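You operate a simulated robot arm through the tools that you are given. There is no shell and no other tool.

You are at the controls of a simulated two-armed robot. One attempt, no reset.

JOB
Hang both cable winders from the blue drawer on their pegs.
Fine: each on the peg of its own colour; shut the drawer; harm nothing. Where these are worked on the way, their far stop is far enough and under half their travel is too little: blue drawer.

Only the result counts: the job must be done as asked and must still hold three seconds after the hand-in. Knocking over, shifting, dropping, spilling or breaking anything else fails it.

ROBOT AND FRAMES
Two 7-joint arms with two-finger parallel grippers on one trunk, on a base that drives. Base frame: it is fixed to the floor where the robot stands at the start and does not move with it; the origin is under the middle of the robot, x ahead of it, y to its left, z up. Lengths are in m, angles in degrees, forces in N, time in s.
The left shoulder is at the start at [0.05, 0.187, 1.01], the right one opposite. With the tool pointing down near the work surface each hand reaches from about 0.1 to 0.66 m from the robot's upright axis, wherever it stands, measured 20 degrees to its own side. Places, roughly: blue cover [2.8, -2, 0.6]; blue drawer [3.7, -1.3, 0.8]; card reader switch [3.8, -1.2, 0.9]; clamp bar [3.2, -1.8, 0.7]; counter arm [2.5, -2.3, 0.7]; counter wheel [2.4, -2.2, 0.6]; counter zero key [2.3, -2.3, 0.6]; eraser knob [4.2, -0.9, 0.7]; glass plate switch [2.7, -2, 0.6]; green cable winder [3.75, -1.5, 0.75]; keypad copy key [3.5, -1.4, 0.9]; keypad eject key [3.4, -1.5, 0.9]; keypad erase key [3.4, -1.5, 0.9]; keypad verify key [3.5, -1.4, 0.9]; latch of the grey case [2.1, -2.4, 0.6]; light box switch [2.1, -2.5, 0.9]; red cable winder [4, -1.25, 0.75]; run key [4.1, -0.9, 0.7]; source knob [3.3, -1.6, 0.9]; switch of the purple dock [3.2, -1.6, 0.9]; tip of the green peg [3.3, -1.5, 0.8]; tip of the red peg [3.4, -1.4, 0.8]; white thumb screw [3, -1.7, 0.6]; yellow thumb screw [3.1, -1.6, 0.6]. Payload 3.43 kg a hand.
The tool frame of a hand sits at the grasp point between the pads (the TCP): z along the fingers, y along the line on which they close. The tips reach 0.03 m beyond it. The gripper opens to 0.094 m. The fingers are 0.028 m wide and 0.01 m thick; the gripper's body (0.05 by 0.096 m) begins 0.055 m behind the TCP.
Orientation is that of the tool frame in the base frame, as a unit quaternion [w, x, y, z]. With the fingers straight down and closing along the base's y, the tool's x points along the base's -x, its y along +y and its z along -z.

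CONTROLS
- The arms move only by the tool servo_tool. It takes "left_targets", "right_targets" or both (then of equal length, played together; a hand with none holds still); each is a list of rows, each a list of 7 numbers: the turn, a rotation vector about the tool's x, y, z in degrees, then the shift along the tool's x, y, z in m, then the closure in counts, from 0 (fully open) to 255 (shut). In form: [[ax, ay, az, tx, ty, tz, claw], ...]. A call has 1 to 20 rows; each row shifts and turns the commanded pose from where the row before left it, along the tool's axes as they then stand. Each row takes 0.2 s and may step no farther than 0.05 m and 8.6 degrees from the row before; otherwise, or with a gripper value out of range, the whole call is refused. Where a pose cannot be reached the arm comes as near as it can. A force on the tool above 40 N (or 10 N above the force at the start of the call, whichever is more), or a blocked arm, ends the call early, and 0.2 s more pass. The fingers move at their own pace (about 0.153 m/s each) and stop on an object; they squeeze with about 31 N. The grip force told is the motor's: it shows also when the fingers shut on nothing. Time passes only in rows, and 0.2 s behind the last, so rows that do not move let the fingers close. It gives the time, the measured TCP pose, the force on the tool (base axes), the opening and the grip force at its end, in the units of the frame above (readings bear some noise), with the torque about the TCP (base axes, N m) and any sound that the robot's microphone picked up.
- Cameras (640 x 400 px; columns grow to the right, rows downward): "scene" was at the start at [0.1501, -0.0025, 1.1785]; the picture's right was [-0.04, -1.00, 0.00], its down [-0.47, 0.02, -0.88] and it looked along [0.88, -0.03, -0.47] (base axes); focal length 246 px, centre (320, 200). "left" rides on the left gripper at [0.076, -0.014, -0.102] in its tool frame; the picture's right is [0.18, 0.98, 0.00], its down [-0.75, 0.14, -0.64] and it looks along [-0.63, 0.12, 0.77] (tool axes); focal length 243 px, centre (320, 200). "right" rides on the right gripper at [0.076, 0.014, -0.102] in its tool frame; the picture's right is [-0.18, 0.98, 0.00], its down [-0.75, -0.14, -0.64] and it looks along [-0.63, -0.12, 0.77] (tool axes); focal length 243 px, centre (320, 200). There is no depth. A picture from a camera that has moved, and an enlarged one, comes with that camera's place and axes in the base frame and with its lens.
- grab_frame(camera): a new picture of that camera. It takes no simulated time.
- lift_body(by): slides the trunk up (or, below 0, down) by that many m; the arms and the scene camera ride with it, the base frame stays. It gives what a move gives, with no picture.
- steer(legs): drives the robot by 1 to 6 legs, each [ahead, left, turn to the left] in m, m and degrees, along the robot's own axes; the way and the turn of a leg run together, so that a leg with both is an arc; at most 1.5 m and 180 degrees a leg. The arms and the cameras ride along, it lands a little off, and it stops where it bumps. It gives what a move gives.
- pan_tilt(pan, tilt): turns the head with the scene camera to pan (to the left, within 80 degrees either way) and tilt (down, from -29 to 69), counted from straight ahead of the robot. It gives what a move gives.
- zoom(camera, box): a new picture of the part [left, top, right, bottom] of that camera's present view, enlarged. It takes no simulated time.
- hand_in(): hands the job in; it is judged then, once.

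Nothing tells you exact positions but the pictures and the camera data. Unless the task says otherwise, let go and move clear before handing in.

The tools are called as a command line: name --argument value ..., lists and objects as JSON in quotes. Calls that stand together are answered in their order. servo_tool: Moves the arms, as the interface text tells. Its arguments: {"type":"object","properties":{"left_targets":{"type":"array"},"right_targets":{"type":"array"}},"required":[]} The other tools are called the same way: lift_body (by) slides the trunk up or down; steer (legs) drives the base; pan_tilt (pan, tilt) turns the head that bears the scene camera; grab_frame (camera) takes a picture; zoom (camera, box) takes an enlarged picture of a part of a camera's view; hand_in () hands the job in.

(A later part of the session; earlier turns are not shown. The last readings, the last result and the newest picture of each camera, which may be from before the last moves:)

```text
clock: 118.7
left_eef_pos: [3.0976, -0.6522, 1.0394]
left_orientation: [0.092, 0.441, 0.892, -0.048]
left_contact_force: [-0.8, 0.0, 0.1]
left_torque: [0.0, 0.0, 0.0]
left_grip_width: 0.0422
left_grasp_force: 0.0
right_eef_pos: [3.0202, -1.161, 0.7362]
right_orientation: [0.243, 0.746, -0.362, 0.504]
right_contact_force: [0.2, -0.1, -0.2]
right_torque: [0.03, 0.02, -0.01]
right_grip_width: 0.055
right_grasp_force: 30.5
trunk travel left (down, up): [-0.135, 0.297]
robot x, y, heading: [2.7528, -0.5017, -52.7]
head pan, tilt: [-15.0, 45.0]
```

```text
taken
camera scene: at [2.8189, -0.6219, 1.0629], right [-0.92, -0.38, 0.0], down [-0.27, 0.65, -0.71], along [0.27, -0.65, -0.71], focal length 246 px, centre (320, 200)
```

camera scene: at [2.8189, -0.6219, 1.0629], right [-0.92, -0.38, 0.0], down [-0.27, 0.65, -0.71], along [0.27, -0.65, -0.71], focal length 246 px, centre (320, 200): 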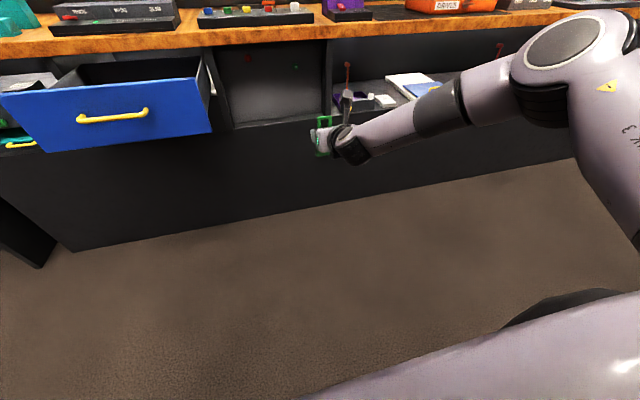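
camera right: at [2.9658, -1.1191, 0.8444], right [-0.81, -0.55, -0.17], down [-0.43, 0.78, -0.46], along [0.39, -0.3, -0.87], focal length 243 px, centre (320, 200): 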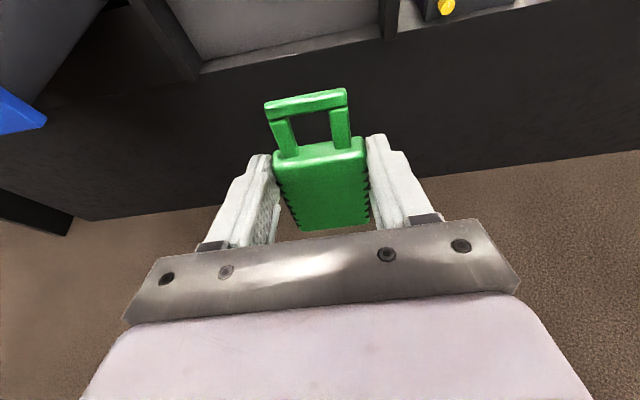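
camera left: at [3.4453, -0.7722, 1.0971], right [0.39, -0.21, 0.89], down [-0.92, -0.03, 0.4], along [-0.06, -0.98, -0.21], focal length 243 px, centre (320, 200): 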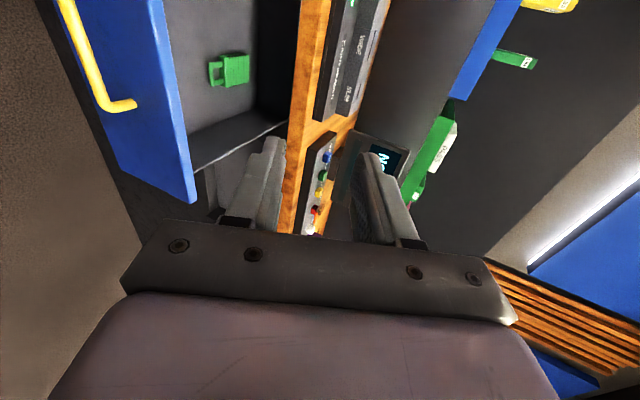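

The right hand is in reach with comfortable posture in front of the green peg. I'll correct yaw and height, drive 0.25 m closer and look at the peg and loop together.

servo_tool --right_targets '[[-1.4, 0, 0.5, 0.018, 0.004, -0.007, 255], [0, 0, 0, 0, 0, 0, 255]]'

steer --legs '[[0.25, 0, 0]]'

pan_tilt --pan -15 --tilt 25

grab_frame --camera "scene"

grab_frame --camera "right"

```text
clock: 119.3
left_eef_pos: [3.0979, -0.6519, 1.0397]
left_orientation: [0.092, 0.441, 0.892, -0.046]
left_contact_force: [-0.4, -0.2, 0.7]
left_torque: [-0.02, 0.0, -0.02]
left_grip_width: 0.0428
left_grasp_force: 0.1
right_eef_pos: [3.015, -1.1656, 0.7552]
right_orientation: [0.251, 0.74, -0.373, 0.5]
right_contact_force: [0.1, -0.1, -1.4]
right_torque: [0.01, -0.01, 0.02]
right_grip_width: 0.055
right_grasp_force: 31.0
trunk travel left (down, up): [-0.135, 0.297]
robot x, y, heading: [2.7528, -0.5026, -52.4]
head pan, tilt: [-15.0, 45.0]
```

```text
clock: 121.1
left_eef_pos: [3.245, -0.8464, 1.0388]
left_orientation: [0.092, 0.441, 0.892, -0.046]
left_contact_force: [-0.1, -0.3, -0.1]
left_torque: [0.0, -0.04, 0.01]
left_grip_width: 0.0427
left_grasp_force: 0.1
right_eef_pos: [3.1641, -1.3603, 0.7555]
right_orientation: [0.25, 0.74, -0.371, 0.502]
right_contact_force: [0.2, -0.8, 0.2]
right_torque: [0.06, 0.02, 0.02]
right_grip_width: 0.055
right_grasp_force: 31.0
trunk travel left (down, up): [-0.135, 0.297]
robot x, y, heading: [2.8992, -0.6961, -52.6]
head pan, tilt: [-15.0, 45.0]
```

```text
clock: 121.9
left_eef_pos: [3.2462, -0.8466, 1.04]
left_orientation: [0.092, 0.441, 0.892, -0.047]
left_contact_force: [0.1, 0.4, 0.0]
left_torque: [-0.04, 0.0, 0.04]
left_grip_width: 0.0423
left_grasp_force: 0.1
right_eef_pos: [3.1632, -1.3585, 0.7535]
right_orientation: [0.25, 0.741, -0.371, 0.501]
right_contact_force: [0.4, -1.0, -0.4]
right_torque: [0.01, 0.0, -0.01]
right_grip_width: 0.0551
right_grasp_force: 30.9
trunk travel left (down, up): [-0.135, 0.297]
robot x, y, heading: [2.9041, -0.6994, -52.5]
head pan, tilt: [-15.0, 25.0]
```

```text
taken
camera scene: at [2.9715, -0.8271, 1.0933], right [-0.92, -0.38, 0.0], down [-0.16, 0.39, -0.91], along [0.34, -0.84, -0.42], focal length 246 px, centre (320, 200)
```

scene: 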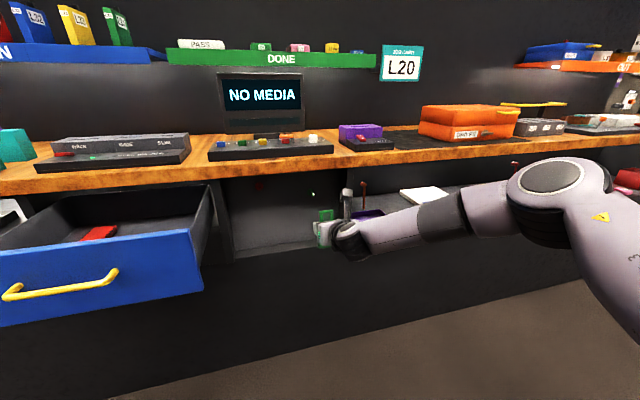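

```text
taken
camera right: at [3.1106, -1.3149, 0.863], right [-0.83, -0.53, -0.17], down [-0.41, 0.79, -0.46], along [0.38, -0.31, -0.87], focal length 243 px, centre (320, 200)
```

right: 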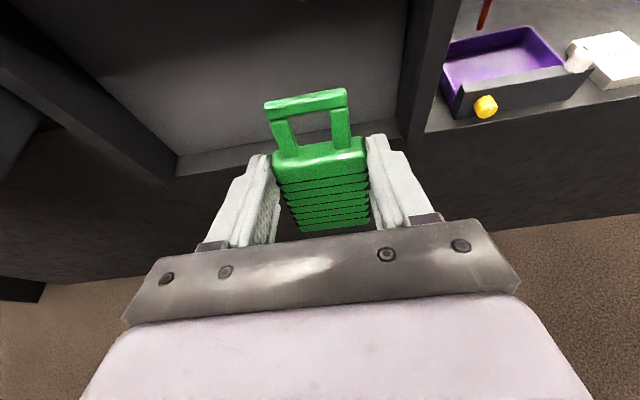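

zoom --camera "scene" --box '[240, 160, 368, 240]'

```text
5.00 times, centred on (304, 200) of scene
camera zoom: at [2.9715, -0.8271, 1.0933], right [-0.92, -0.38, 0.0], down [-0.16, 0.39, -0.91], along [0.34, -0.84, -0.42], focal length 1229 px, centre (400, 200)
```

zoom: 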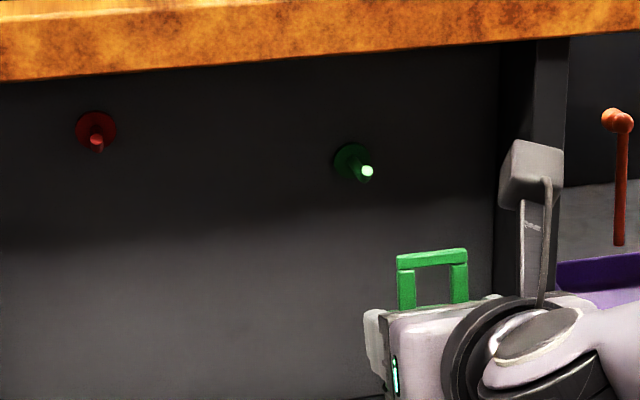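

The loop hole lines up with the green peg (both near s≈1.717, z≈0.77). I'll drive 12 cm closer, leaving a gap before the peg tip, and check.

steer --legs '[[0.115, 0, 0]]'

grab_frame --camera "right"

zoom --camera "scene" --box '[240, 160, 368, 240]'

```text
clock: 123.1
left_eef_pos: [3.3152, -0.9371, 1.0391]
left_orientation: [0.091, 0.44, 0.892, -0.047]
left_contact_force: [0.3, -0.4, 0.1]
left_torque: [0.02, 0.02, 0.01]
left_grip_width: 0.0424
left_grasp_force: 0.0
right_eef_pos: [3.2336, -1.4487, 0.7539]
right_orientation: [0.25, 0.741, -0.372, 0.501]
right_contact_force: [-1.3, 1.0, 0.3]
right_torque: [0.02, 0.01, 0.01]
right_grip_width: 0.0549
right_grasp_force: 30.8
trunk travel left (down, up): [-0.135, 0.297]
robot x, y, heading: [2.9737, -0.7845, -52.6]
head pan, tilt: [-15.0, 25.0]
```

```text
taken
camera right: at [3.1798, -1.4041, 0.863], right [-0.83, -0.53, -0.17], down [-0.41, 0.79, -0.46], along [0.38, -0.31, -0.87], focal length 243 px, centre (320, 200)
```

right: 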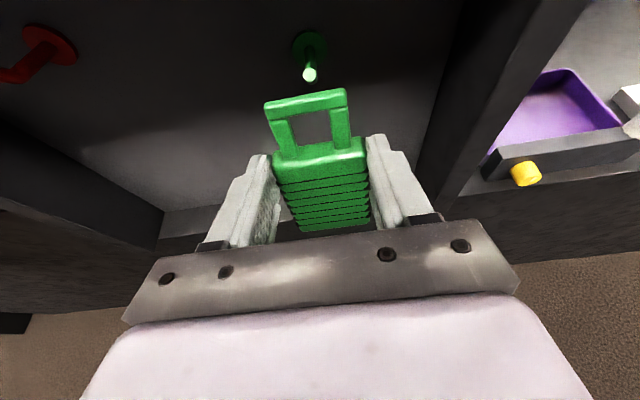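

```text
5.00 times, centred on (304, 200) of scene
camera zoom: at [3.0402, -0.9166, 1.0933], right [-0.92, -0.38, 0.0], down [-0.16, 0.39, -0.91], along [0.35, -0.84, -0.42], focal length 1229 px, centre (400, 200)
```

zoom: 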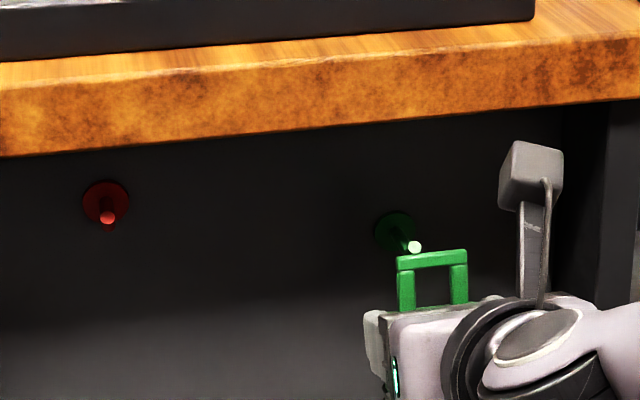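

The tip is about 4 cm ahead of the loop and laterally centred. I'll advance 2.5 cm while raising slightly, then check the picture before threading.

servo_tool --right_targets '[[0, 0, 0, 0.0065, 0, 0.011, 255], [0, 0, 0, 0.0055, 0, 0.011, 255], [0, 0, 0, 0, 0, 0, 255]]'

zoom --camera "right" --box '[240, 40, 400, 140]'

zoom --camera "scene" --box '[280, 180, 360, 230]'

```text
clock: 123.9
left_eef_pos: [3.3146, -0.9362, 1.0388]
left_orientation: [0.092, 0.44, 0.892, -0.047]
left_contact_force: [1.1, 0.0, 0.3]
left_torque: [0.0, 0.01, 0.02]
left_grip_width: 0.0424
left_grasp_force: 0.1
right_eef_pos: [3.2462, -1.4675, 0.7585]
right_orientation: [0.251, 0.74, -0.372, 0.501]
right_contact_force: [0.6, -0.7, -0.1]
right_torque: [-0.01, 0.0, -0.01]
right_grip_width: 0.055
right_grasp_force: 30.7
trunk travel left (down, up): [-0.135, 0.297]
robot x, y, heading: [2.9708, -0.7881, -52.6]
head pan, tilt: [-15.0, 25.0]
```

```text
4.00 times, centred on (320, 90) of right
camera zoom: at [3.194, -1.4248, 0.8667], right [-0.83, -0.53, -0.17], down [-0.41, 0.79, -0.46], along [0.38, -0.31, -0.87], focal length 970 px, centre (320, 640)
```

zoom: 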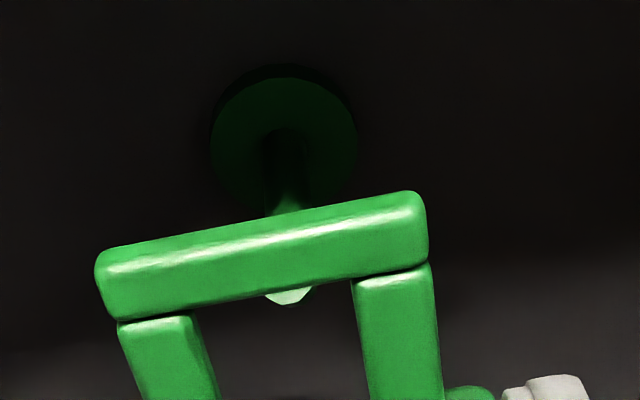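

```text
8.00 times, centred on (320, 205) of scene
camera zoom: at [3.0401, -0.9165, 1.0934], right [-0.92, -0.38, 0.0], down [-0.16, 0.39, -0.91], along [0.35, -0.84, -0.42], focal length 1966 px, centre (320, 160)
```

zoom: 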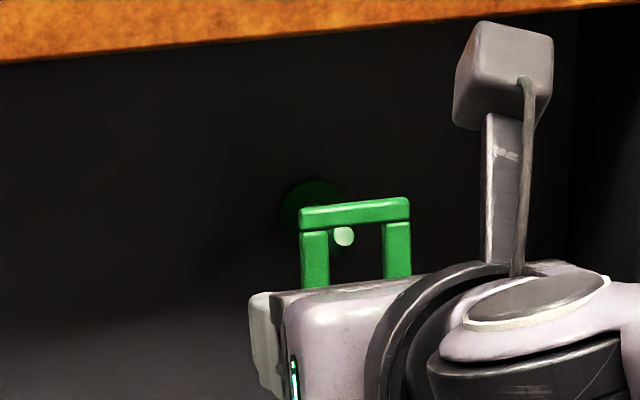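

The tip shows through the hole, about 4 mm below its centre, and the peg slopes down toward its base. I'll feed the loop on in small steps, lowering as I go.

servo_tool --right_targets '[[0, 0, 0, 0.0028, 0, 0.015, 255], [0, 0, 0, 0.0005, 0, 0.016, 255], [0, 0, 0, 0, 0, 0, 255]]'

zoom --camera "right" --box '[240, 60, 400, 160]'

zoom --camera "scene" --box '[280, 180, 360, 230]'

```text
clock: 124.7
left_eef_pos: [3.3151, -0.9371, 1.0393]
left_orientation: [0.091, 0.44, 0.892, -0.047]
left_contact_force: [0.0, -0.1, 0.2]
left_torque: [0.03, 0.0, -0.01]
left_grip_width: 0.0423
left_grasp_force: 0.1
right_eef_pos: [3.2653, -1.4931, 0.7495]
right_orientation: [0.25, 0.74, -0.371, 0.502]
right_contact_force: [0.0, -0.6, -0.1]
right_torque: [-0.03, 0.0, 0.01]
right_grip_width: 0.0551
right_grasp_force: 30.9
trunk travel left (down, up): [-0.135, 0.297]
robot x, y, heading: [2.9656, -0.7838, -52.6]
head pan, tilt: [-15.0, 25.0]
```

```text
4.00 times, centred on (320, 110) of right
camera zoom: at [3.2119, -1.4486, 0.8585], right [-0.83, -0.53, -0.17], down [-0.41, 0.79, -0.46], along [0.38, -0.31, -0.87], focal length 970 px, centre (320, 560)
```

zoom: 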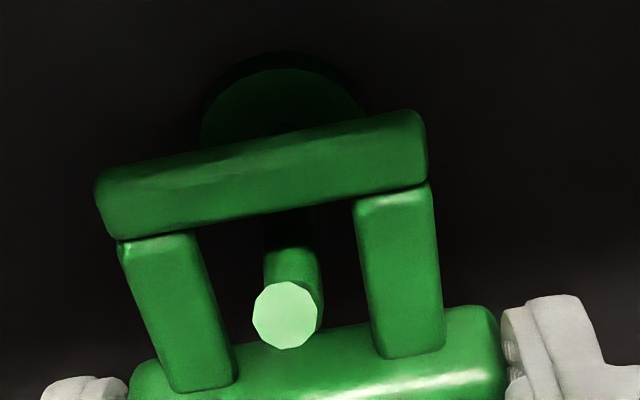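

```text
8.00 times, centred on (320, 205) of scene
camera zoom: at [3.0401, -0.9166, 1.0934], right [-0.92, -0.38, 0.0], down [-0.16, 0.39, -0.91], along [0.35, -0.84, -0.42], focal length 1966 px, centre (320, 160)
```

zoom: 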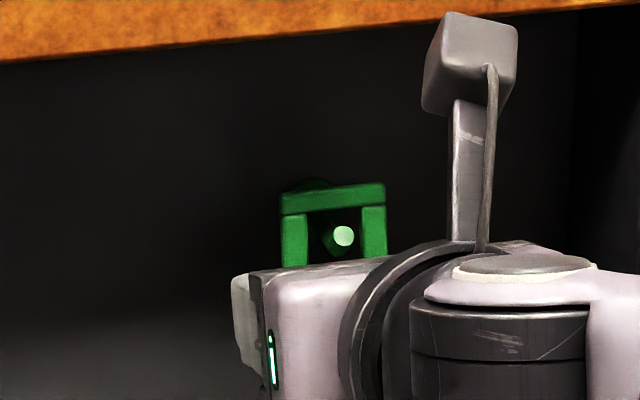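

The peg is through the loop. I'll push in another 8 mm, then lower until the loop's top bar rests on the peg.

servo_tool --right_targets '[[0, 0, 0, 0.0002, 0, 0.0085, 255], [0, 0, 0, -0.003, 0, 0.0012, 255], [0, 0, 0, -0.003, 0, 0.0012, 255], [0, 0, 0, 0, 0, 0, 255]]'

zoom --camera "right" --box '[240, 60, 400, 160]'

zoom --camera "scene" --box '[280, 180, 360, 230]'

```text
clock: 125.7
left_eef_pos: [3.3148, -0.9352, 1.0386]
left_orientation: [0.093, 0.44, 0.892, -0.047]
left_contact_force: [0.8, 0.2, 0.1]
left_torque: [-0.03, 0.03, 0.0]
left_grip_width: 0.0423
left_grasp_force: 0.1
right_eef_pos: [3.27, -1.4984, 0.7408]
right_orientation: [0.251, 0.74, -0.371, 0.502]
right_contact_force: [1.7, -0.2, 1.8]
right_torque: [-0.05, 0.0, 0.04]
right_grip_width: 0.0552
right_grasp_force: 30.6
trunk travel left (down, up): [-0.135, 0.297]
robot x, y, heading: [2.9684, -0.7892, -52.6]
head pan, tilt: [-15.0, 25.0]
```

```text
4.00 times, centred on (320, 110) of right
camera zoom: at [3.2172, -1.4541, 0.849], right [-0.83, -0.53, -0.17], down [-0.41, 0.79, -0.46], along [0.38, -0.31, -0.87], focal length 970 px, centre (320, 560)
```

zoom: 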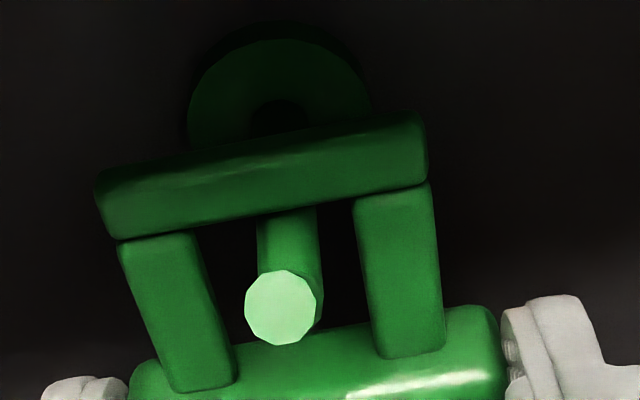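

```text
8.00 times, centred on (320, 205) of scene
camera zoom: at [3.0401, -0.9163, 1.0934], right [-0.92, -0.38, 0.0], down [-0.16, 0.39, -0.91], along [0.35, -0.84, -0.42], focal length 1966 px, centre (320, 160)
```

zoom: 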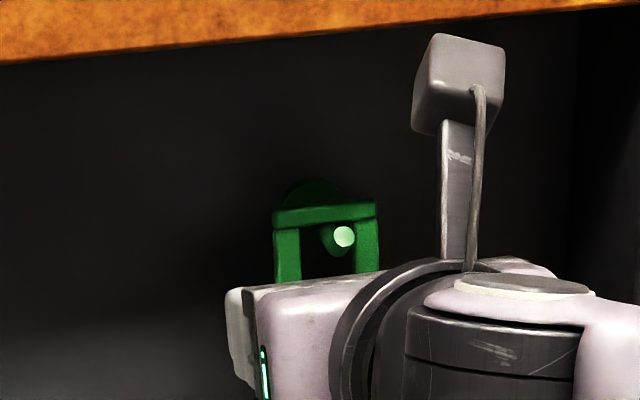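

The loop's top bar is now on the peg with about 2 cm threaded. I'll release and back the hand straight out.

servo_tool --right_targets '[[0, 0, 0, 0, 0, 0, 80], [0, 0, 0, 0, 0, 0, 40], [0, 0, 0, 0, 0, 0, 0], [0, 0, 0, 0, 0, 0, 0]]'

grab_frame --camera "right"

zoom --camera "scene" --box '[280, 180, 360, 230]'

```text
clock: 126.7
left_eef_pos: [3.3148, -0.9372, 1.0403]
left_orientation: [0.091, 0.44, 0.892, -0.047]
left_contact_force: [-0.1, -0.6, -0.1]
left_torque: [-0.03, 0.06, -0.03]
left_grip_width: 0.0426
left_grasp_force: 0.0
right_eef_pos: [3.2692, -1.4987, 0.7398]
right_orientation: [0.251, 0.74, -0.371, 0.502]
right_contact_force: [0.3, 0.4, -0.4]
right_torque: [0.0, 0.01, 0.02]
right_grip_width: 0.0943
right_grasp_force: 0.2
trunk travel left (down, up): [-0.135, 0.297]
robot x, y, heading: [2.9687, -0.7866, -52.3]
head pan, tilt: [-15.0, 25.0]
```

```text
taken
camera right: at [3.2169, -1.4544, 0.8484], right [-0.83, -0.53, -0.17], down [-0.41, 0.79, -0.46], along [0.38, -0.31, -0.87], focal length 243 px, centre (320, 200)
```

right: 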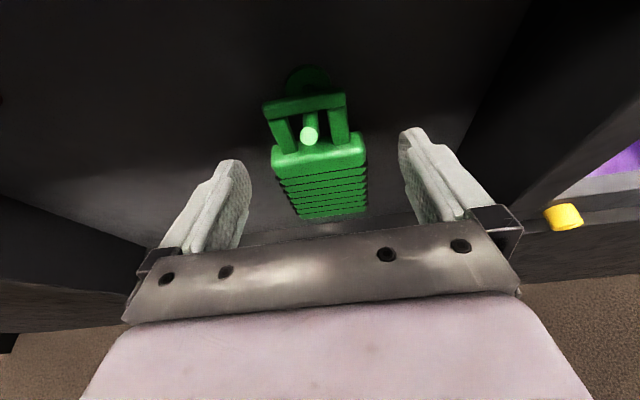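

```text
8.00 times, centred on (320, 205) of scene
camera zoom: at [3.0401, -0.9165, 1.0934], right [-0.92, -0.38, 0.0], down [-0.16, 0.39, -0.91], along [0.35, -0.84, -0.42], focal length 1966 px, centre (320, 160)
```

zoom: 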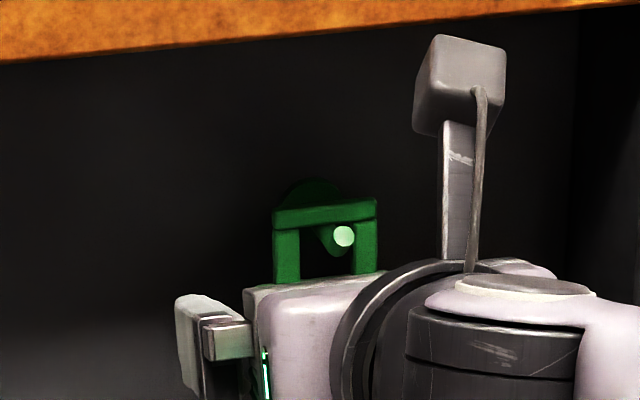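

The green winder hangs on its peg. I'll withdraw the hand along its axis and back the robot away.

servo_tool --right_targets '[[0, 0, 0, 0, 0, -0.02, 0], [0, 0, 0, 0, 0, -0.03, 0], [0, 0, 0, 0, 0, -0.03, 0]]'

steer --legs '[[-0.3, 0, 0]]'

zoom --camera "scene" --box '[240, 140, 400, 240]'

```text
clock: 127.5
left_eef_pos: [3.3139, -0.9355, 1.0393]
left_orientation: [0.093, 0.44, 0.892, -0.047]
left_contact_force: [-0.5, 0.1, -0.2]
left_torque: [-0.03, 0.02, -0.01]
left_grip_width: 0.0424
left_grasp_force: 0.1
right_eef_pos: [3.2229, -1.4393, 0.77]
right_orientation: [0.251, 0.741, -0.372, 0.501]
right_contact_force: [-0.7, -0.4, -0.1]
right_torque: [-0.01, 0.01, 0.08]
right_grip_width: 0.094
right_grasp_force: 0.2
trunk travel left (down, up): [-0.135, 0.297]
robot x, y, heading: [2.9698, -0.7857, -52.7]
head pan, tilt: [-15.0, 25.0]
```

```text
clock: 129.6
left_eef_pos: [3.1334, -0.7013, 1.0392]
left_orientation: [0.09, 0.443, 0.89, -0.048]
left_contact_force: [-0.3, 0.1, 0.2]
left_torque: [-0.01, -0.02, -0.05]
left_grip_width: 0.0424
left_grasp_force: 0.1
right_eef_pos: [3.0395, -1.2047, 0.7688]
right_orientation: [0.251, 0.739, -0.373, 0.501]
right_contact_force: [0.4, -0.2, -0.4]
right_torque: [-0.01, -0.01, 0.01]
right_grip_width: 0.0937
right_grasp_force: 0.2
trunk travel left (down, up): [-0.135, 0.297]
robot x, y, heading: [2.7854, -0.5435, -52.8]
head pan, tilt: [-15.0, 25.0]
```

```text
4.00 times, centred on (320, 190) of scene
camera zoom: at [2.8583, -0.679, 1.0934], right [-0.93, -0.38, 0.0], down [-0.16, 0.39, -0.91], along [0.34, -0.84, -0.42], focal length 983 px, centre (320, 240)
```

zoom: 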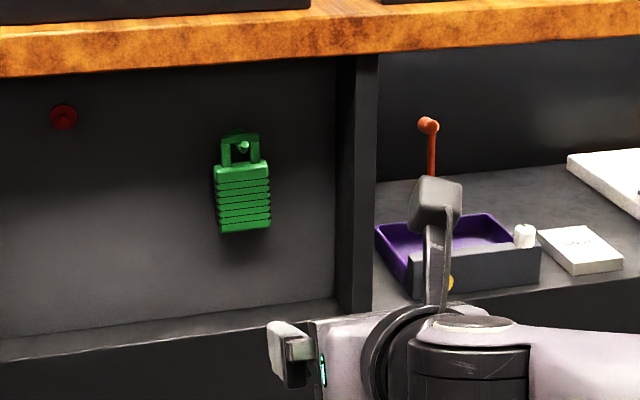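

Green is hanging properly. Now I'll return the right hand to the pick posture for the red winder.

lift_body --by 0.12

servo_tool --right_targets '[[0, 0, 0, 0, 0, -0.03, 0], [0, 0, 0, 0, 0, -0.03, 0], [0, -8, 0, 0, 0, 0, 0], [0, -8, 0, 0, 0, 0, 0], [0, -8, 0, 0, 0, 0, 0], [0, -8, 0, 0, 0, 0, 0], [0, -8, 0, 0, 0, 0, 0], [0, -8, 0, 0, 0, 0, 0], [0, -8, 0, 0, 0, 0, 0]]'

servo_tool --right_targets '[[0, 0, -8.5, 0, 0, 0, 0], [0, 0, -8.5, 0, 0, 0, 0], [0, 0, -8.5, 0, 0, 0, 0], [0, 0, -8.5, 0, 0, 0, 0], [0, 0, -8.5, 0, 0, 0, 0], [0, 0, -8.5, 0, 0, 0, 0], [0, 0, -8.5, 0, 0, 0, 0], [0, 0, -8.5, 0, 0, 0, 0], [0, 0, -8.5, 0, 0, 0, 0], [0, 0, -8.5, 0, 0, 0, 0], [0, 0, -8.5, 0, 0, 0, 0], [0, 0, -8.5, 0, 0, 0, 0], [0, 0, -8.5, 0, 0, 0, 0], [0, 0, -8.5, 0, 0, 0, 0], [0, 0, -8.5, 0, 0, 0, 0], [0, 0, -8.5, 0, 0, 0, 0], [0, 0, -8.5, 0, 0, 0, 0], [0, 0, -8.5, 0, 0, 0, 0], [0, 0, -8.5, 0, 0, 0, 0], [0, 0, -8.5, 0, 0, 0, 0]]'

```text
clock: 131.1
left_eef_pos: [3.1334, -0.7005, 1.1597]
left_orientation: [0.092, 0.443, 0.891, -0.048]
left_contact_force: [0.1, 0.4, 0.3]
left_torque: [-0.01, 0.04, 0.0]
left_grip_width: 0.0423
left_grasp_force: 0.1
right_eef_pos: [3.0399, -1.2034, 0.8893]
right_orientation: [0.252, 0.739, -0.374, 0.5]
right_contact_force: [-0.3, -0.2, 0.5]
right_torque: [-0.01, 0.02, 0.03]
right_grip_width: 0.0941
right_grasp_force: 0.1
trunk travel left (down, up): [-0.255, 0.177]
robot x, y, heading: [2.7893, -0.5456, -52.9]
head pan, tilt: [-15.0, 25.0]
```

```text
clock: 133.1
left_eef_pos: [3.1336, -0.701, 1.1599]
left_orientation: [0.091, 0.443, 0.891, -0.049]
left_contact_force: [-0.3, 0.2, -0.1]
left_torque: [0.01, 0.0, 0.03]
left_grip_width: 0.0425
left_grasp_force: 0.0
right_eef_pos: [3.0062, -1.1583, 0.9121]
right_orientation: [0.047, 0.888, -0.448, 0.094]
right_contact_force: [0.1, 0.1, 0.5]
right_torque: [-0.02, -0.01, 0.03]
right_grip_width: 0.0938
right_grasp_force: 0.1
trunk travel left (down, up): [-0.255, 0.177]
robot x, y, heading: [2.7876, -0.5456, -52.9]
head pan, tilt: [-15.0, 25.0]
```

```text
clock: 137.2
left_eef_pos: [3.1324, -0.7003, 1.1585]
left_orientation: [0.092, 0.443, 0.891, -0.047]
left_contact_force: [0.5, 0.7, -0.6]
left_torque: [-0.02, -0.03, 0.02]
left_grip_width: 0.0425
left_grasp_force: 0.0
right_eef_pos: [3.0074, -1.1571, 0.9117]
right_orientation: [0.098, 0.523, 0.846, -0.039]
right_contact_force: [-0.4, 0.4, -0.2]
right_torque: [0.0, 0.06, -0.02]
right_grip_width: 0.094
right_grasp_force: 0.0
trunk travel left (down, up): [-0.255, 0.177]
robot x, y, heading: [2.7883, -0.546, -52.9]
head pan, tilt: [-15.0, 25.0]
```

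servo_tool --right_targets '[[0, 0, -5, 0, 0, -0.02, 0], [0, 0, -5, 0, 0, -0.02, 0]]'

steer --legs '[[0, 0.59, 0], [0.26, 0, 0]]'

pan_tilt --pan -15 --tilt 45

grab_frame --camera "scene"

grab_frame --camera "right"

```text
clock: 137.8
left_eef_pos: [3.1339, -0.7002, 1.1598]
left_orientation: [0.091, 0.443, 0.891, -0.047]
left_contact_force: [-1.6, -0.9, 0.5]
left_torque: [0.0, -0.02, -0.02]
left_grip_width: 0.0423
left_grasp_force: 0.1
right_eef_pos: [3.0003, -1.1514, 0.9505]
right_orientation: [0.096, 0.447, 0.888, -0.047]
right_contact_force: [0.1, 0.9, -0.1]
right_torque: [-0.03, 0.02, 0.0]
right_grip_width: 0.0941
right_grasp_force: 0.0
trunk travel left (down, up): [-0.255, 0.177]
robot x, y, heading: [2.7859, -0.5462, -53.1]
head pan, tilt: [-15.0, 25.0]
```

```text
clock: 145.0
left_eef_pos: [3.7652, -0.5466, 1.1594]
left_orientation: [0.092, 0.443, 0.891, -0.046]
left_contact_force: [-0.3, -0.1, 0.6]
left_torque: [0.0, -0.02, -0.03]
left_grip_width: 0.0425
left_grasp_force: 0.1
right_eef_pos: [3.6329, -0.9973, 0.951]
right_orientation: [0.095, 0.448, 0.888, -0.047]
right_contact_force: [-0.2, -0.2, -0.4]
right_torque: [-0.01, 0.0, 0.01]
right_grip_width: 0.0937
right_grasp_force: 0.1
trunk travel left (down, up): [-0.255, 0.177]
robot x, y, heading: [3.4193, -0.3913, -52.9]
head pan, tilt: [-15.0, 25.0]
```

```text
clock: 145.8
left_eef_pos: [3.7654, -0.5472, 1.1587]
left_orientation: [0.092, 0.442, 0.891, -0.047]
left_contact_force: [0.3, -0.1, -0.3]
left_torque: [0.0, -0.01, 0.0]
left_grip_width: 0.0424
left_grasp_force: 0.0
right_eef_pos: [3.6329, -0.9974, 0.9515]
right_orientation: [0.096, 0.447, 0.888, -0.046]
right_contact_force: [-0.4, 1.2, -0.1]
right_torque: [0.0, 0.01, 0.0]
right_grip_width: 0.0941
right_grasp_force: 0.1
trunk travel left (down, up): [-0.255, 0.177]
robot x, y, heading: [3.4182, -0.3942, -53.0]
head pan, tilt: [-15.0, 45.0]
```

```text
taken
camera scene: at [3.4859, -0.5154, 1.1829], right [-0.93, -0.38, 0.0], down [-0.27, 0.65, -0.71], along [0.27, -0.66, -0.71], focal length 246 px, centre (320, 200)
```

scene: 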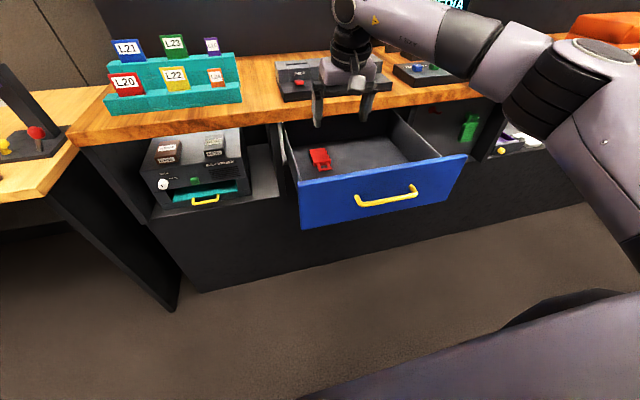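

```text
taken
camera right: at [3.5863, -0.9129, 1.0346], right [0.9, 0.44, 0.04], down [0.24, -0.57, 0.79], along [0.37, -0.69, -0.62], focal length 243 px, centre (320, 200)
```

right: 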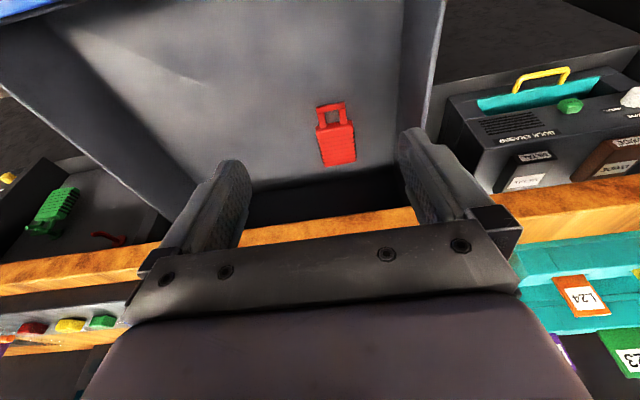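

zoom --camera "right" --box '[256, 70, 448, 190]'

zoom --camera "scene" --box '[270, 110, 398, 190]'

```text
3.33 times, centred on (352, 130) of right
camera zoom: at [3.5863, -0.9129, 1.0346], right [0.9, 0.44, 0.04], down [0.24, -0.57, 0.79], along [0.37, -0.69, -0.62], focal length 809 px, centre (213, 433)
```

zoom: 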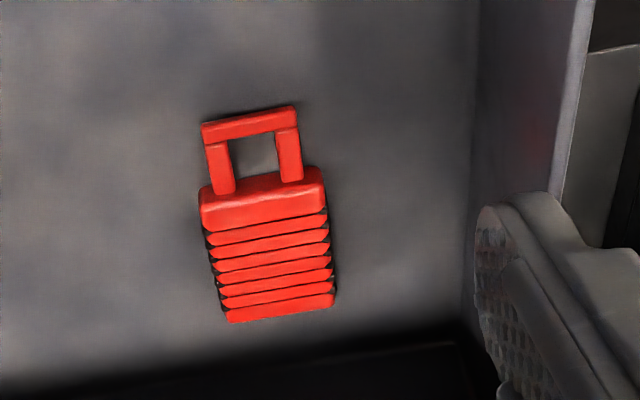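

```text
5.00 times, centred on (334, 150) of scene
camera zoom: at [3.4859, -0.5154, 1.1829], right [-0.93, -0.38, 0.0], down [-0.27, 0.65, -0.71], along [0.27, -0.66, -0.71], focal length 1229 px, centre (250, 450)
```

zoom: 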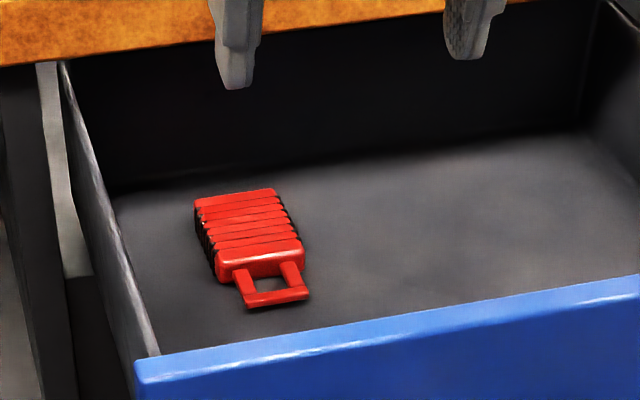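

Red winder: centre line s≈2.3145, body front at d≈3.092, same layout as green. I'll drive 8 cm closer as before.

steer --legs '[[0.08, 0, 0]]'

```text
clock: 146.9
left_eef_pos: [3.8129, -0.6101, 1.1599]
left_orientation: [0.091, 0.442, 0.891, -0.047]
left_contact_force: [-0.3, -0.5, 0.3]
left_torque: [0.01, -0.03, 0.05]
left_grip_width: 0.0427
left_grasp_force: 0.1
right_eef_pos: [3.68, -1.0622, 0.9504]
right_orientation: [0.095, 0.448, 0.888, -0.047]
right_contact_force: [-0.2, -1.0, 0.7]
right_torque: [0.01, 0.0, -0.02]
right_grip_width: 0.094
right_grasp_force: 0.2
trunk travel left (down, up): [-0.255, 0.177]
robot x, y, heading: [3.466, -0.4586, -52.8]
head pan, tilt: [-15.0, 45.0]
```

servo_tool --right_targets '[[0, 0, 0, -0.001, 0.004, 0.0386, 0], [0, 0, 0, -0.001, 0.004, 0.0386, 0], [0, 0, 0, -0.001, 0, 0.0386, 0], [0, 0, 0, -0.001, 0, 0.0386, 0], [0, 0, 0, 0, 0, 0, 0]]'

grab_frame --camera "right"

```text
clock: 148.1
left_eef_pos: [3.812, -0.6104, 1.1586]
left_orientation: [0.092, 0.442, 0.891, -0.048]
left_contact_force: [-0.3, -0.4, 0.0]
left_torque: [0.0, -0.02, 0.02]
left_grip_width: 0.0424
left_grasp_force: 0.2
right_eef_pos: [3.7091, -1.0863, 0.8]
right_orientation: [0.096, 0.447, 0.888, -0.047]
right_contact_force: [1.1, -0.1, 0.0]
right_torque: [0.03, -0.02, -0.01]
right_grip_width: 0.0942
right_grasp_force: 0.0
trunk travel left (down, up): [-0.255, 0.177]
robot x, y, heading: [3.4634, -0.4563, -52.9]
head pan, tilt: [-15.0, 45.0]
```

```text
taken
camera right: at [3.6626, -1.0007, 0.8832], right [0.9, 0.44, 0.04], down [0.24, -0.57, 0.79], along [0.37, -0.7, -0.62], focal length 243 px, centre (320, 200)
```

right: 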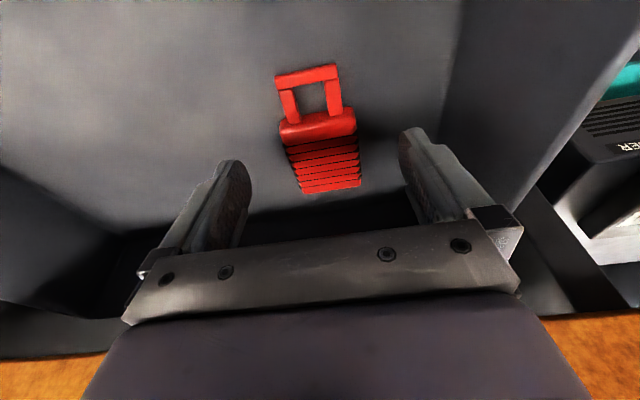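

servo_tool --right_targets '[[0, 0, 0, 0.001, -0.001, 0.022, 0], [0, 0, 0, -0.0026, 0, 0.0215, 0], [0, 0, 0, 0, 0, 0, 0]]'

grab_frame --camera "right"

```text
clock: 148.9
left_eef_pos: [3.812, -0.61, 1.1603]
left_orientation: [0.093, 0.442, 0.891, -0.048]
left_contact_force: [0.5, 0.3, -0.6]
left_torque: [0.0, 0.03, 0.0]
left_grip_width: 0.0425
left_grasp_force: 0.1
right_eef_pos: [3.7165, -1.0963, 0.7574]
right_orientation: [0.096, 0.447, 0.888, -0.046]
right_contact_force: [0.6, -0.5, 0.4]
right_torque: [0.04, -0.02, -0.02]
right_grip_width: 0.0941
right_grasp_force: 0.1
trunk travel left (down, up): [-0.255, 0.177]
robot x, y, heading: [3.465, -0.4562, -53.2]
head pan, tilt: [-15.0, 45.0]
```

```text
taken
camera right: at [3.6689, -1.0104, 0.8417], right [0.9, 0.44, 0.04], down [0.24, -0.57, 0.79], along [0.37, -0.7, -0.62], focal length 243 px, centre (320, 200)
```

right: 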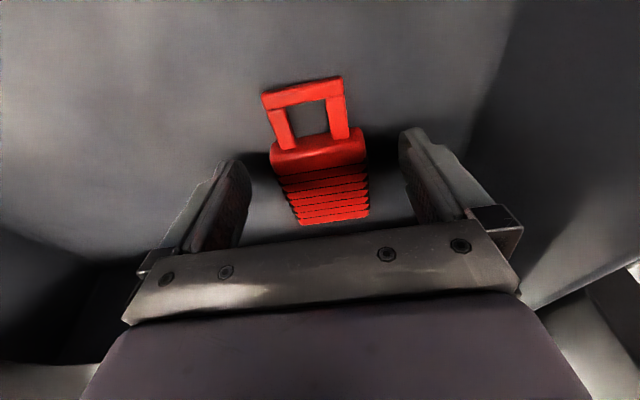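

Positioned without contact. Closing on the red winder.

servo_tool --right_targets '[[0, 0, 0, 0, 0, 0.002, 60], [0, 0, 0, 0, 0, 0, 140], [0, 0, 0, 0, 0, 0, 255], [0, 0, 0, 0, 0, 0, 255], [0, 0, 0, 0, 0, 0, 255]]'

grab_frame --camera "right"

```text
clock: 150.1
left_eef_pos: [3.8121, -0.6111, 1.1594]
left_orientation: [0.092, 0.442, 0.891, -0.047]
left_contact_force: [0.0, -0.7, -0.5]
left_torque: [-0.01, 0.01, 0.0]
left_grip_width: 0.0425
left_grasp_force: 0.1
right_eef_pos: [3.7154, -1.0955, 0.7585]
right_orientation: [0.094, 0.448, 0.888, -0.047]
right_contact_force: [0.1, 0.9, 0.2]
right_torque: [-0.01, -0.04, 0.01]
right_grip_width: 0.0546
right_grasp_force: 31.3
trunk travel left (down, up): [-0.255, 0.177]
robot x, y, heading: [3.4718, -0.4549, -53.0]
head pan, tilt: [-15.0, 45.0]
```

```text
taken
camera right: at [3.6685, -1.0107, 0.8404], right [0.9, 0.44, 0.04], down [0.24, -0.57, 0.79], along [0.37, -0.7, -0.62], focal length 243 px, centre (320, 200)
```

right: 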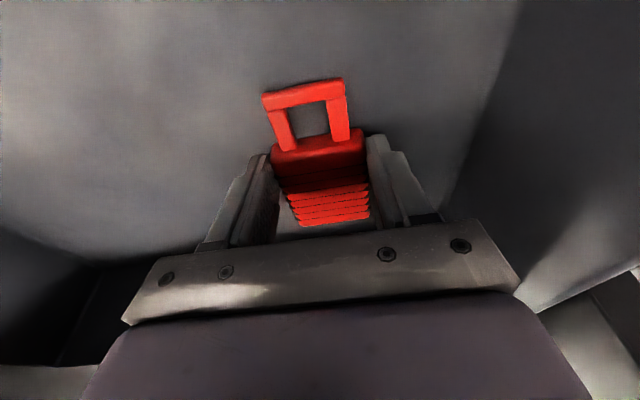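

Red winder gripped. Same lift: up slightly, back from under the countertop, then up.

servo_tool --right_targets '[[0, 0, 0, 0, 0, -0.015, 255], [0, 0, 0, 0, 0, -0.02, 255], [0, 0, 0, 0.03, 0, -0.008, 255], [0, 0, 0, 0.03, 0, -0.008, 255], [0, 0, 0, 0, 0, -0.04, 255], [0, 0, 0, 0, 0, -0.04, 255], [0, 0, 0, 0, 0, -0.04, 255], [0, 0, 0, 0, 0, -0.04, 255]]'

grab_frame --camera "right"

steer --legs '[[-0.4, 0, 0]]'

servo_tool --right_targets '[[0, 0, 8.5, 0, 0, 0, 255], [0, 0, 8.5, 0, 0, 0, 255], [0, 0, 8.5, 0, 0, 0, 255], [0, 0, 8.5, 0, 0, 0, 255], [0, 0, 8.5, 0, 0, 0, 255], [0, 0, 8.5, 0, 0, 0, 255], [0, 0, 8.5, 0, 0, 0, 255], [0, 0, 8.5, 0, 0, 0, 255], [0, 0, 8.5, 0, 0, 0, 255], [0, 0, 8.5, 0, 0, 0, 255], [0, 0, 8.5, 0, 0, 0, 255], [0, 0, 8.5, 0, 0, 0, 255], [0, 0, 8.5, 0, 0, 0, 255], [0, 0, 8.5, 0, 0, 0, 255], [0, 0, 8.5, 0, 0, 0, 255], [0, 0, 8.5, 0, 0, 0, 255], [0, 0, 8.5, 0, 0, 0, 255], [0, 0, 8.5, 0, 0, 0, 255], [0, 0, 8.5, 0, 0, 0, 255], [0, 0, 8.5, 0, 0, 0, 255]]'

servo_tool --right_targets '[[0, 0, 8.5, 0, 0, 0, 255], [0, 8, 0, 0, 0, 0, 255], [0, 8, 0, 0, 0, 0, 255], [0, 8, 0, 0, 0, 0, 255], [0, 8, 0, 0, 0, 0, 255], [0, 8, 0, 0, 0, 0, 255], [0, 8, 0, 0, 0, 0, 255], [0, 8, 0, 0, 0, 0, 255], [0, 8, 0, 0, 0, 0, 255], [0, 0, 0, 0, 0, 0, 255]]'

```text
clock: 151.9
left_eef_pos: [3.8134, -0.6102, 1.1592]
left_orientation: [0.092, 0.442, 0.891, -0.048]
left_contact_force: [0.0, -0.2, -0.2]
left_torque: [-0.01, -0.02, 0.01]
left_grip_width: 0.0425
left_grasp_force: 0.0
right_eef_pos: [3.6547, -1.0129, 0.951]
right_orientation: [0.096, 0.448, 0.888, -0.047]
right_contact_force: [0.3, -0.1, -0.6]
right_torque: [0.01, 0.0, -0.05]
right_grip_width: 0.0549
right_grasp_force: 31.2
trunk travel left (down, up): [-0.255, 0.177]
robot x, y, heading: [3.4675, -0.4607, -53.2]
head pan, tilt: [-15.0, 45.0]
```

```text
taken
camera right: at [3.608, -0.9283, 1.0343], right [0.9, 0.44, 0.04], down [0.24, -0.57, 0.79], along [0.37, -0.7, -0.62], focal length 243 px, centre (320, 200)
```

right: 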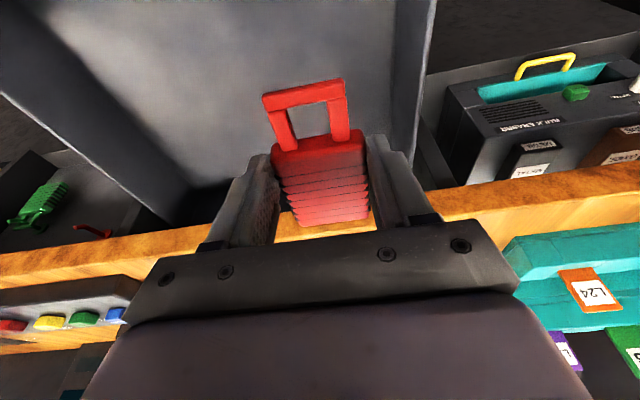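

```text
clock: 154.4
left_eef_pos: [3.5717, -0.2916, 1.159]
left_orientation: [0.093, 0.44, 0.892, -0.047]
left_contact_force: [0.0, -0.5, 1.0]
left_torque: [0.02, 0.02, 0.03]
left_grip_width: 0.0423
left_grasp_force: 0.1
right_eef_pos: [3.4139, -0.6958, 0.9507]
right_orientation: [0.096, 0.446, 0.889, -0.047]
right_contact_force: [-0.3, 0.0, -0.7]
right_torque: [-0.02, 0.01, 0.01]
right_grip_width: 0.0551
right_grasp_force: 31.1
trunk travel left (down, up): [-0.255, 0.177]
robot x, y, heading: [3.2279, -0.1408, -52.8]
head pan, tilt: [-15.0, 45.0]
```

```text
clock: 158.6
left_eef_pos: [3.5707, -0.2909, 1.159]
left_orientation: [0.09, 0.441, 0.892, -0.048]
left_contact_force: [0.2, -0.1, 0.2]
left_torque: [0.0, 0.0, -0.04]
left_grip_width: 0.0423
left_grasp_force: 0.0
right_eef_pos: [3.4156, -0.6956, 0.9505]
right_orientation: [0.054, 0.924, -0.368, 0.09]
right_contact_force: [0.4, 0.2, -0.5]
right_torque: [0.02, -0.02, 0.02]
right_grip_width: 0.0549
right_grasp_force: 31.0
trunk travel left (down, up): [-0.255, 0.177]
robot x, y, heading: [3.2245, -0.1405, -52.7]
head pan, tilt: [-15.0, 45.0]
```

```text
clock: 160.8
left_eef_pos: [3.571, -0.2923, 1.1585]
left_orientation: [0.092, 0.441, 0.892, -0.048]
left_contact_force: [-0.5, -0.7, 1.1]
left_torque: [-0.02, 0.0, 0.01]
left_grip_width: 0.0427
left_grasp_force: 0.1
right_eef_pos: [3.4155, -0.6962, 0.9497]
right_orientation: [0.247, 0.745, -0.361, 0.504]
right_contact_force: [0.4, -0.3, -0.9]
right_torque: [0.02, -0.01, -0.01]
right_grip_width: 0.0552
right_grasp_force: 30.8
right hand out of reach, approached as far as the arm can: row 9
trunk travel left (down, up): [-0.255, 0.177]
robot x, y, heading: [3.2256, -0.1417, -52.8]
head pan, tilt: [-15.0, 45.0]
```

Red is oriented for hanging. I'll drive right to the red peg, lower the trunk, and extend as I did for green.

steer --legs '[[0, -0.43, 0]]'

lift_body --by -0.085

servo_tool --right_targets '[[0, 0, 0, -0.012, 0, 0.04, 255], [0, 0, 0, -0.012, 0, 0.04, 255], [0, 0, 0, -0.006, 0, 0.04, 255], [0, 0, 0, 0, 0, 0.04, 255], [0, 3, 0, 0, 0, 0, 255], [0, 3, 0, 0, 0, 0, 255], [0, 0, 0, 0, 0, 0, 255]]'

```text
clock: 165.0
left_eef_pos: [3.2378, -0.5471, 1.1585]
left_orientation: [0.091, 0.439, 0.893, -0.047]
left_contact_force: [0.5, 0.2, -0.2]
left_torque: [-0.02, -0.01, -0.01]
left_grip_width: 0.0426
left_grasp_force: 0.0
right_eef_pos: [3.083, -0.9513, 0.9508]
right_orientation: [0.245, 0.746, -0.359, 0.504]
right_contact_force: [-0.7, 0.0, -0.9]
right_torque: [-0.01, 0.02, 0.02]
right_grip_width: 0.0549
right_grasp_force: 30.8
trunk travel left (down, up): [-0.255, 0.177]
robot x, y, heading: [2.8906, -0.3967, -52.4]
head pan, tilt: [-15.0, 45.0]
```

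```text
clock: 166.2
left_eef_pos: [3.2373, -0.5458, 1.0742]
left_orientation: [0.091, 0.438, 0.893, -0.048]
left_contact_force: [0.1, 0.3, -0.3]
left_torque: [0.03, -0.01, 0.03]
left_grip_width: 0.0426
left_grasp_force: 0.0
right_eef_pos: [3.0829, -0.9512, 0.8645]
right_orientation: [0.246, 0.746, -0.359, 0.504]
right_contact_force: [-0.1, -0.3, -0.8]
right_torque: [0.02, 0.01, -0.03]
right_grip_width: 0.0551
right_grasp_force: 31.4
trunk travel left (down, up): [-0.17, 0.262]
robot x, y, heading: [2.8876, -0.3964, -52.4]
head pan, tilt: [-15.0, 45.0]
```

```text
clock: 167.8
left_eef_pos: [3.2369, -0.5463, 1.0748]
left_orientation: [0.092, 0.439, 0.892, -0.047]
left_contact_force: [-0.4, 0.2, 0.5]
left_torque: [0.01, -0.01, 0.02]
left_grip_width: 0.0422
left_grasp_force: 0.1
right_eef_pos: [3.168, -1.0599, 0.7795]
right_orientation: [0.246, 0.746, -0.36, 0.503]
right_contact_force: [0.0, 0.2, -1.1]
right_torque: [0.0, -0.01, 0.01]
right_grip_width: 0.0551
right_grasp_force: 31.1
right hand out of reach, approached as far as the arm can: row 5, 6
trunk travel left (down, up): [-0.17, 0.262]
robot x, y, heading: [2.891, -0.3983, -52.3]
head pan, tilt: [-15.0, 45.0]
```

servo_tool --right_targets '[[-1.3, 0, 0.5, 0.0097, 0.014, -0.004, 255], [0, 0, 0, 0, 0, 0, 255]]'

steer --legs '[[0.25, 0, 0]]'

pan_tilt --pan -10 --tilt 25

grab_frame --camera "scene"

grab_frame --camera "right"

```text
clock: 168.4
left_eef_pos: [3.237, -0.5463, 1.0729]
left_orientation: [0.092, 0.439, 0.893, -0.047]
left_contact_force: [0.4, 0.6, 1.1]
left_torque: [0.02, 0.0, 0.04]
left_grip_width: 0.0426
left_grasp_force: 0.0
right_eef_pos: [3.1566, -1.0687, 0.7885]
right_orientation: [0.252, 0.742, -0.369, 0.5]
right_contact_force: [-0.2, -0.1, -0.9]
right_torque: [0.0, 0.01, 0.05]
right_grip_width: 0.0547
right_grasp_force: 30.9
trunk travel left (down, up): [-0.17, 0.262]
robot x, y, heading: [2.8926, -0.393, -52.5]
head pan, tilt: [-15.0, 45.0]
```

```text
clock: 170.3
left_eef_pos: [3.3913, -0.7458, 1.0733]
left_orientation: [0.092, 0.439, 0.892, -0.048]
left_contact_force: [0.3, -0.8, 0.8]
left_torque: [0.02, -0.03, 0.01]
left_grip_width: 0.0425
left_grasp_force: 0.0
right_eef_pos: [3.3097, -1.2674, 0.7881]
right_orientation: [0.251, 0.742, -0.368, 0.5]
right_contact_force: [-0.3, 0.4, -0.3]
right_torque: [0.0, -0.04, -0.04]
right_grip_width: 0.0548
right_grasp_force: 31.1
trunk travel left (down, up): [-0.17, 0.262]
robot x, y, heading: [3.0466, -0.5966, -52.6]
head pan, tilt: [-15.0, 45.0]
```

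```text
clock: 171.1
left_eef_pos: [3.3916, -0.7455, 1.0747]
left_orientation: [0.091, 0.439, 0.893, -0.048]
left_contact_force: [0.3, 0.0, -0.8]
left_torque: [0.0, -0.01, -0.02]
left_grip_width: 0.0422
left_grasp_force: 0.0
right_eef_pos: [3.3103, -1.2676, 0.7898]
right_orientation: [0.251, 0.742, -0.368, 0.501]
right_contact_force: [-0.1, 0.0, -1.4]
right_torque: [0.05, 0.02, -0.01]
right_grip_width: 0.0549
right_grasp_force: 30.9
trunk travel left (down, up): [-0.17, 0.262]
robot x, y, heading: [3.0477, -0.5949, -52.5]
head pan, tilt: [-10.0, 25.0]
```

```text
taken
camera scene: at [3.1229, -0.7229, 1.1283], right [-0.89, -0.46, 0.0], down [-0.2, 0.38, -0.91], along [0.42, -0.8, -0.42], focal length 246 px, centre (320, 200)
```

scene: 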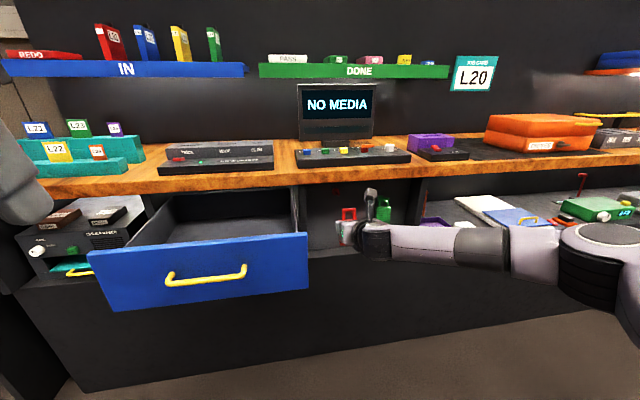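

```text
taken
camera right: at [3.2582, -1.2227, 0.8975], right [-0.83, -0.54, -0.17], down [-0.42, 0.78, -0.46], along [0.38, -0.31, -0.87], focal length 243 px, centre (320, 200)
```

right: 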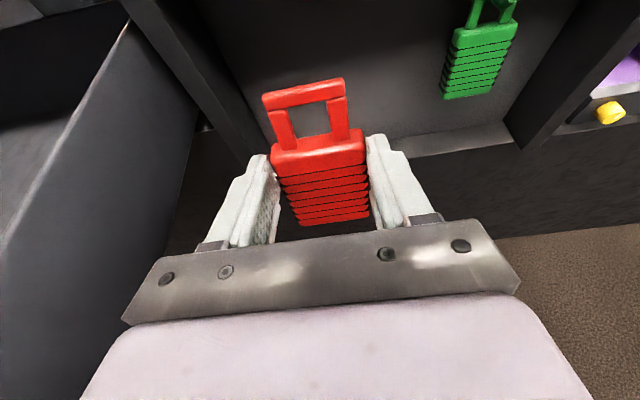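

zoom --camera "scene" --box '[290, 165, 418, 245]'

```text
5.00 times, centred on (354, 205) of scene
camera zoom: at [3.1229, -0.7229, 1.1283], right [-0.89, -0.46, 0.0], down [-0.2, 0.38, -0.91], along [0.42, -0.8, -0.42], focal length 1229 px, centre (150, 175)
```

zoom: 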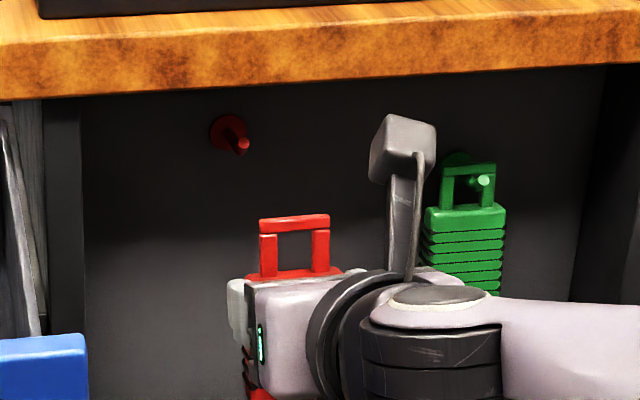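

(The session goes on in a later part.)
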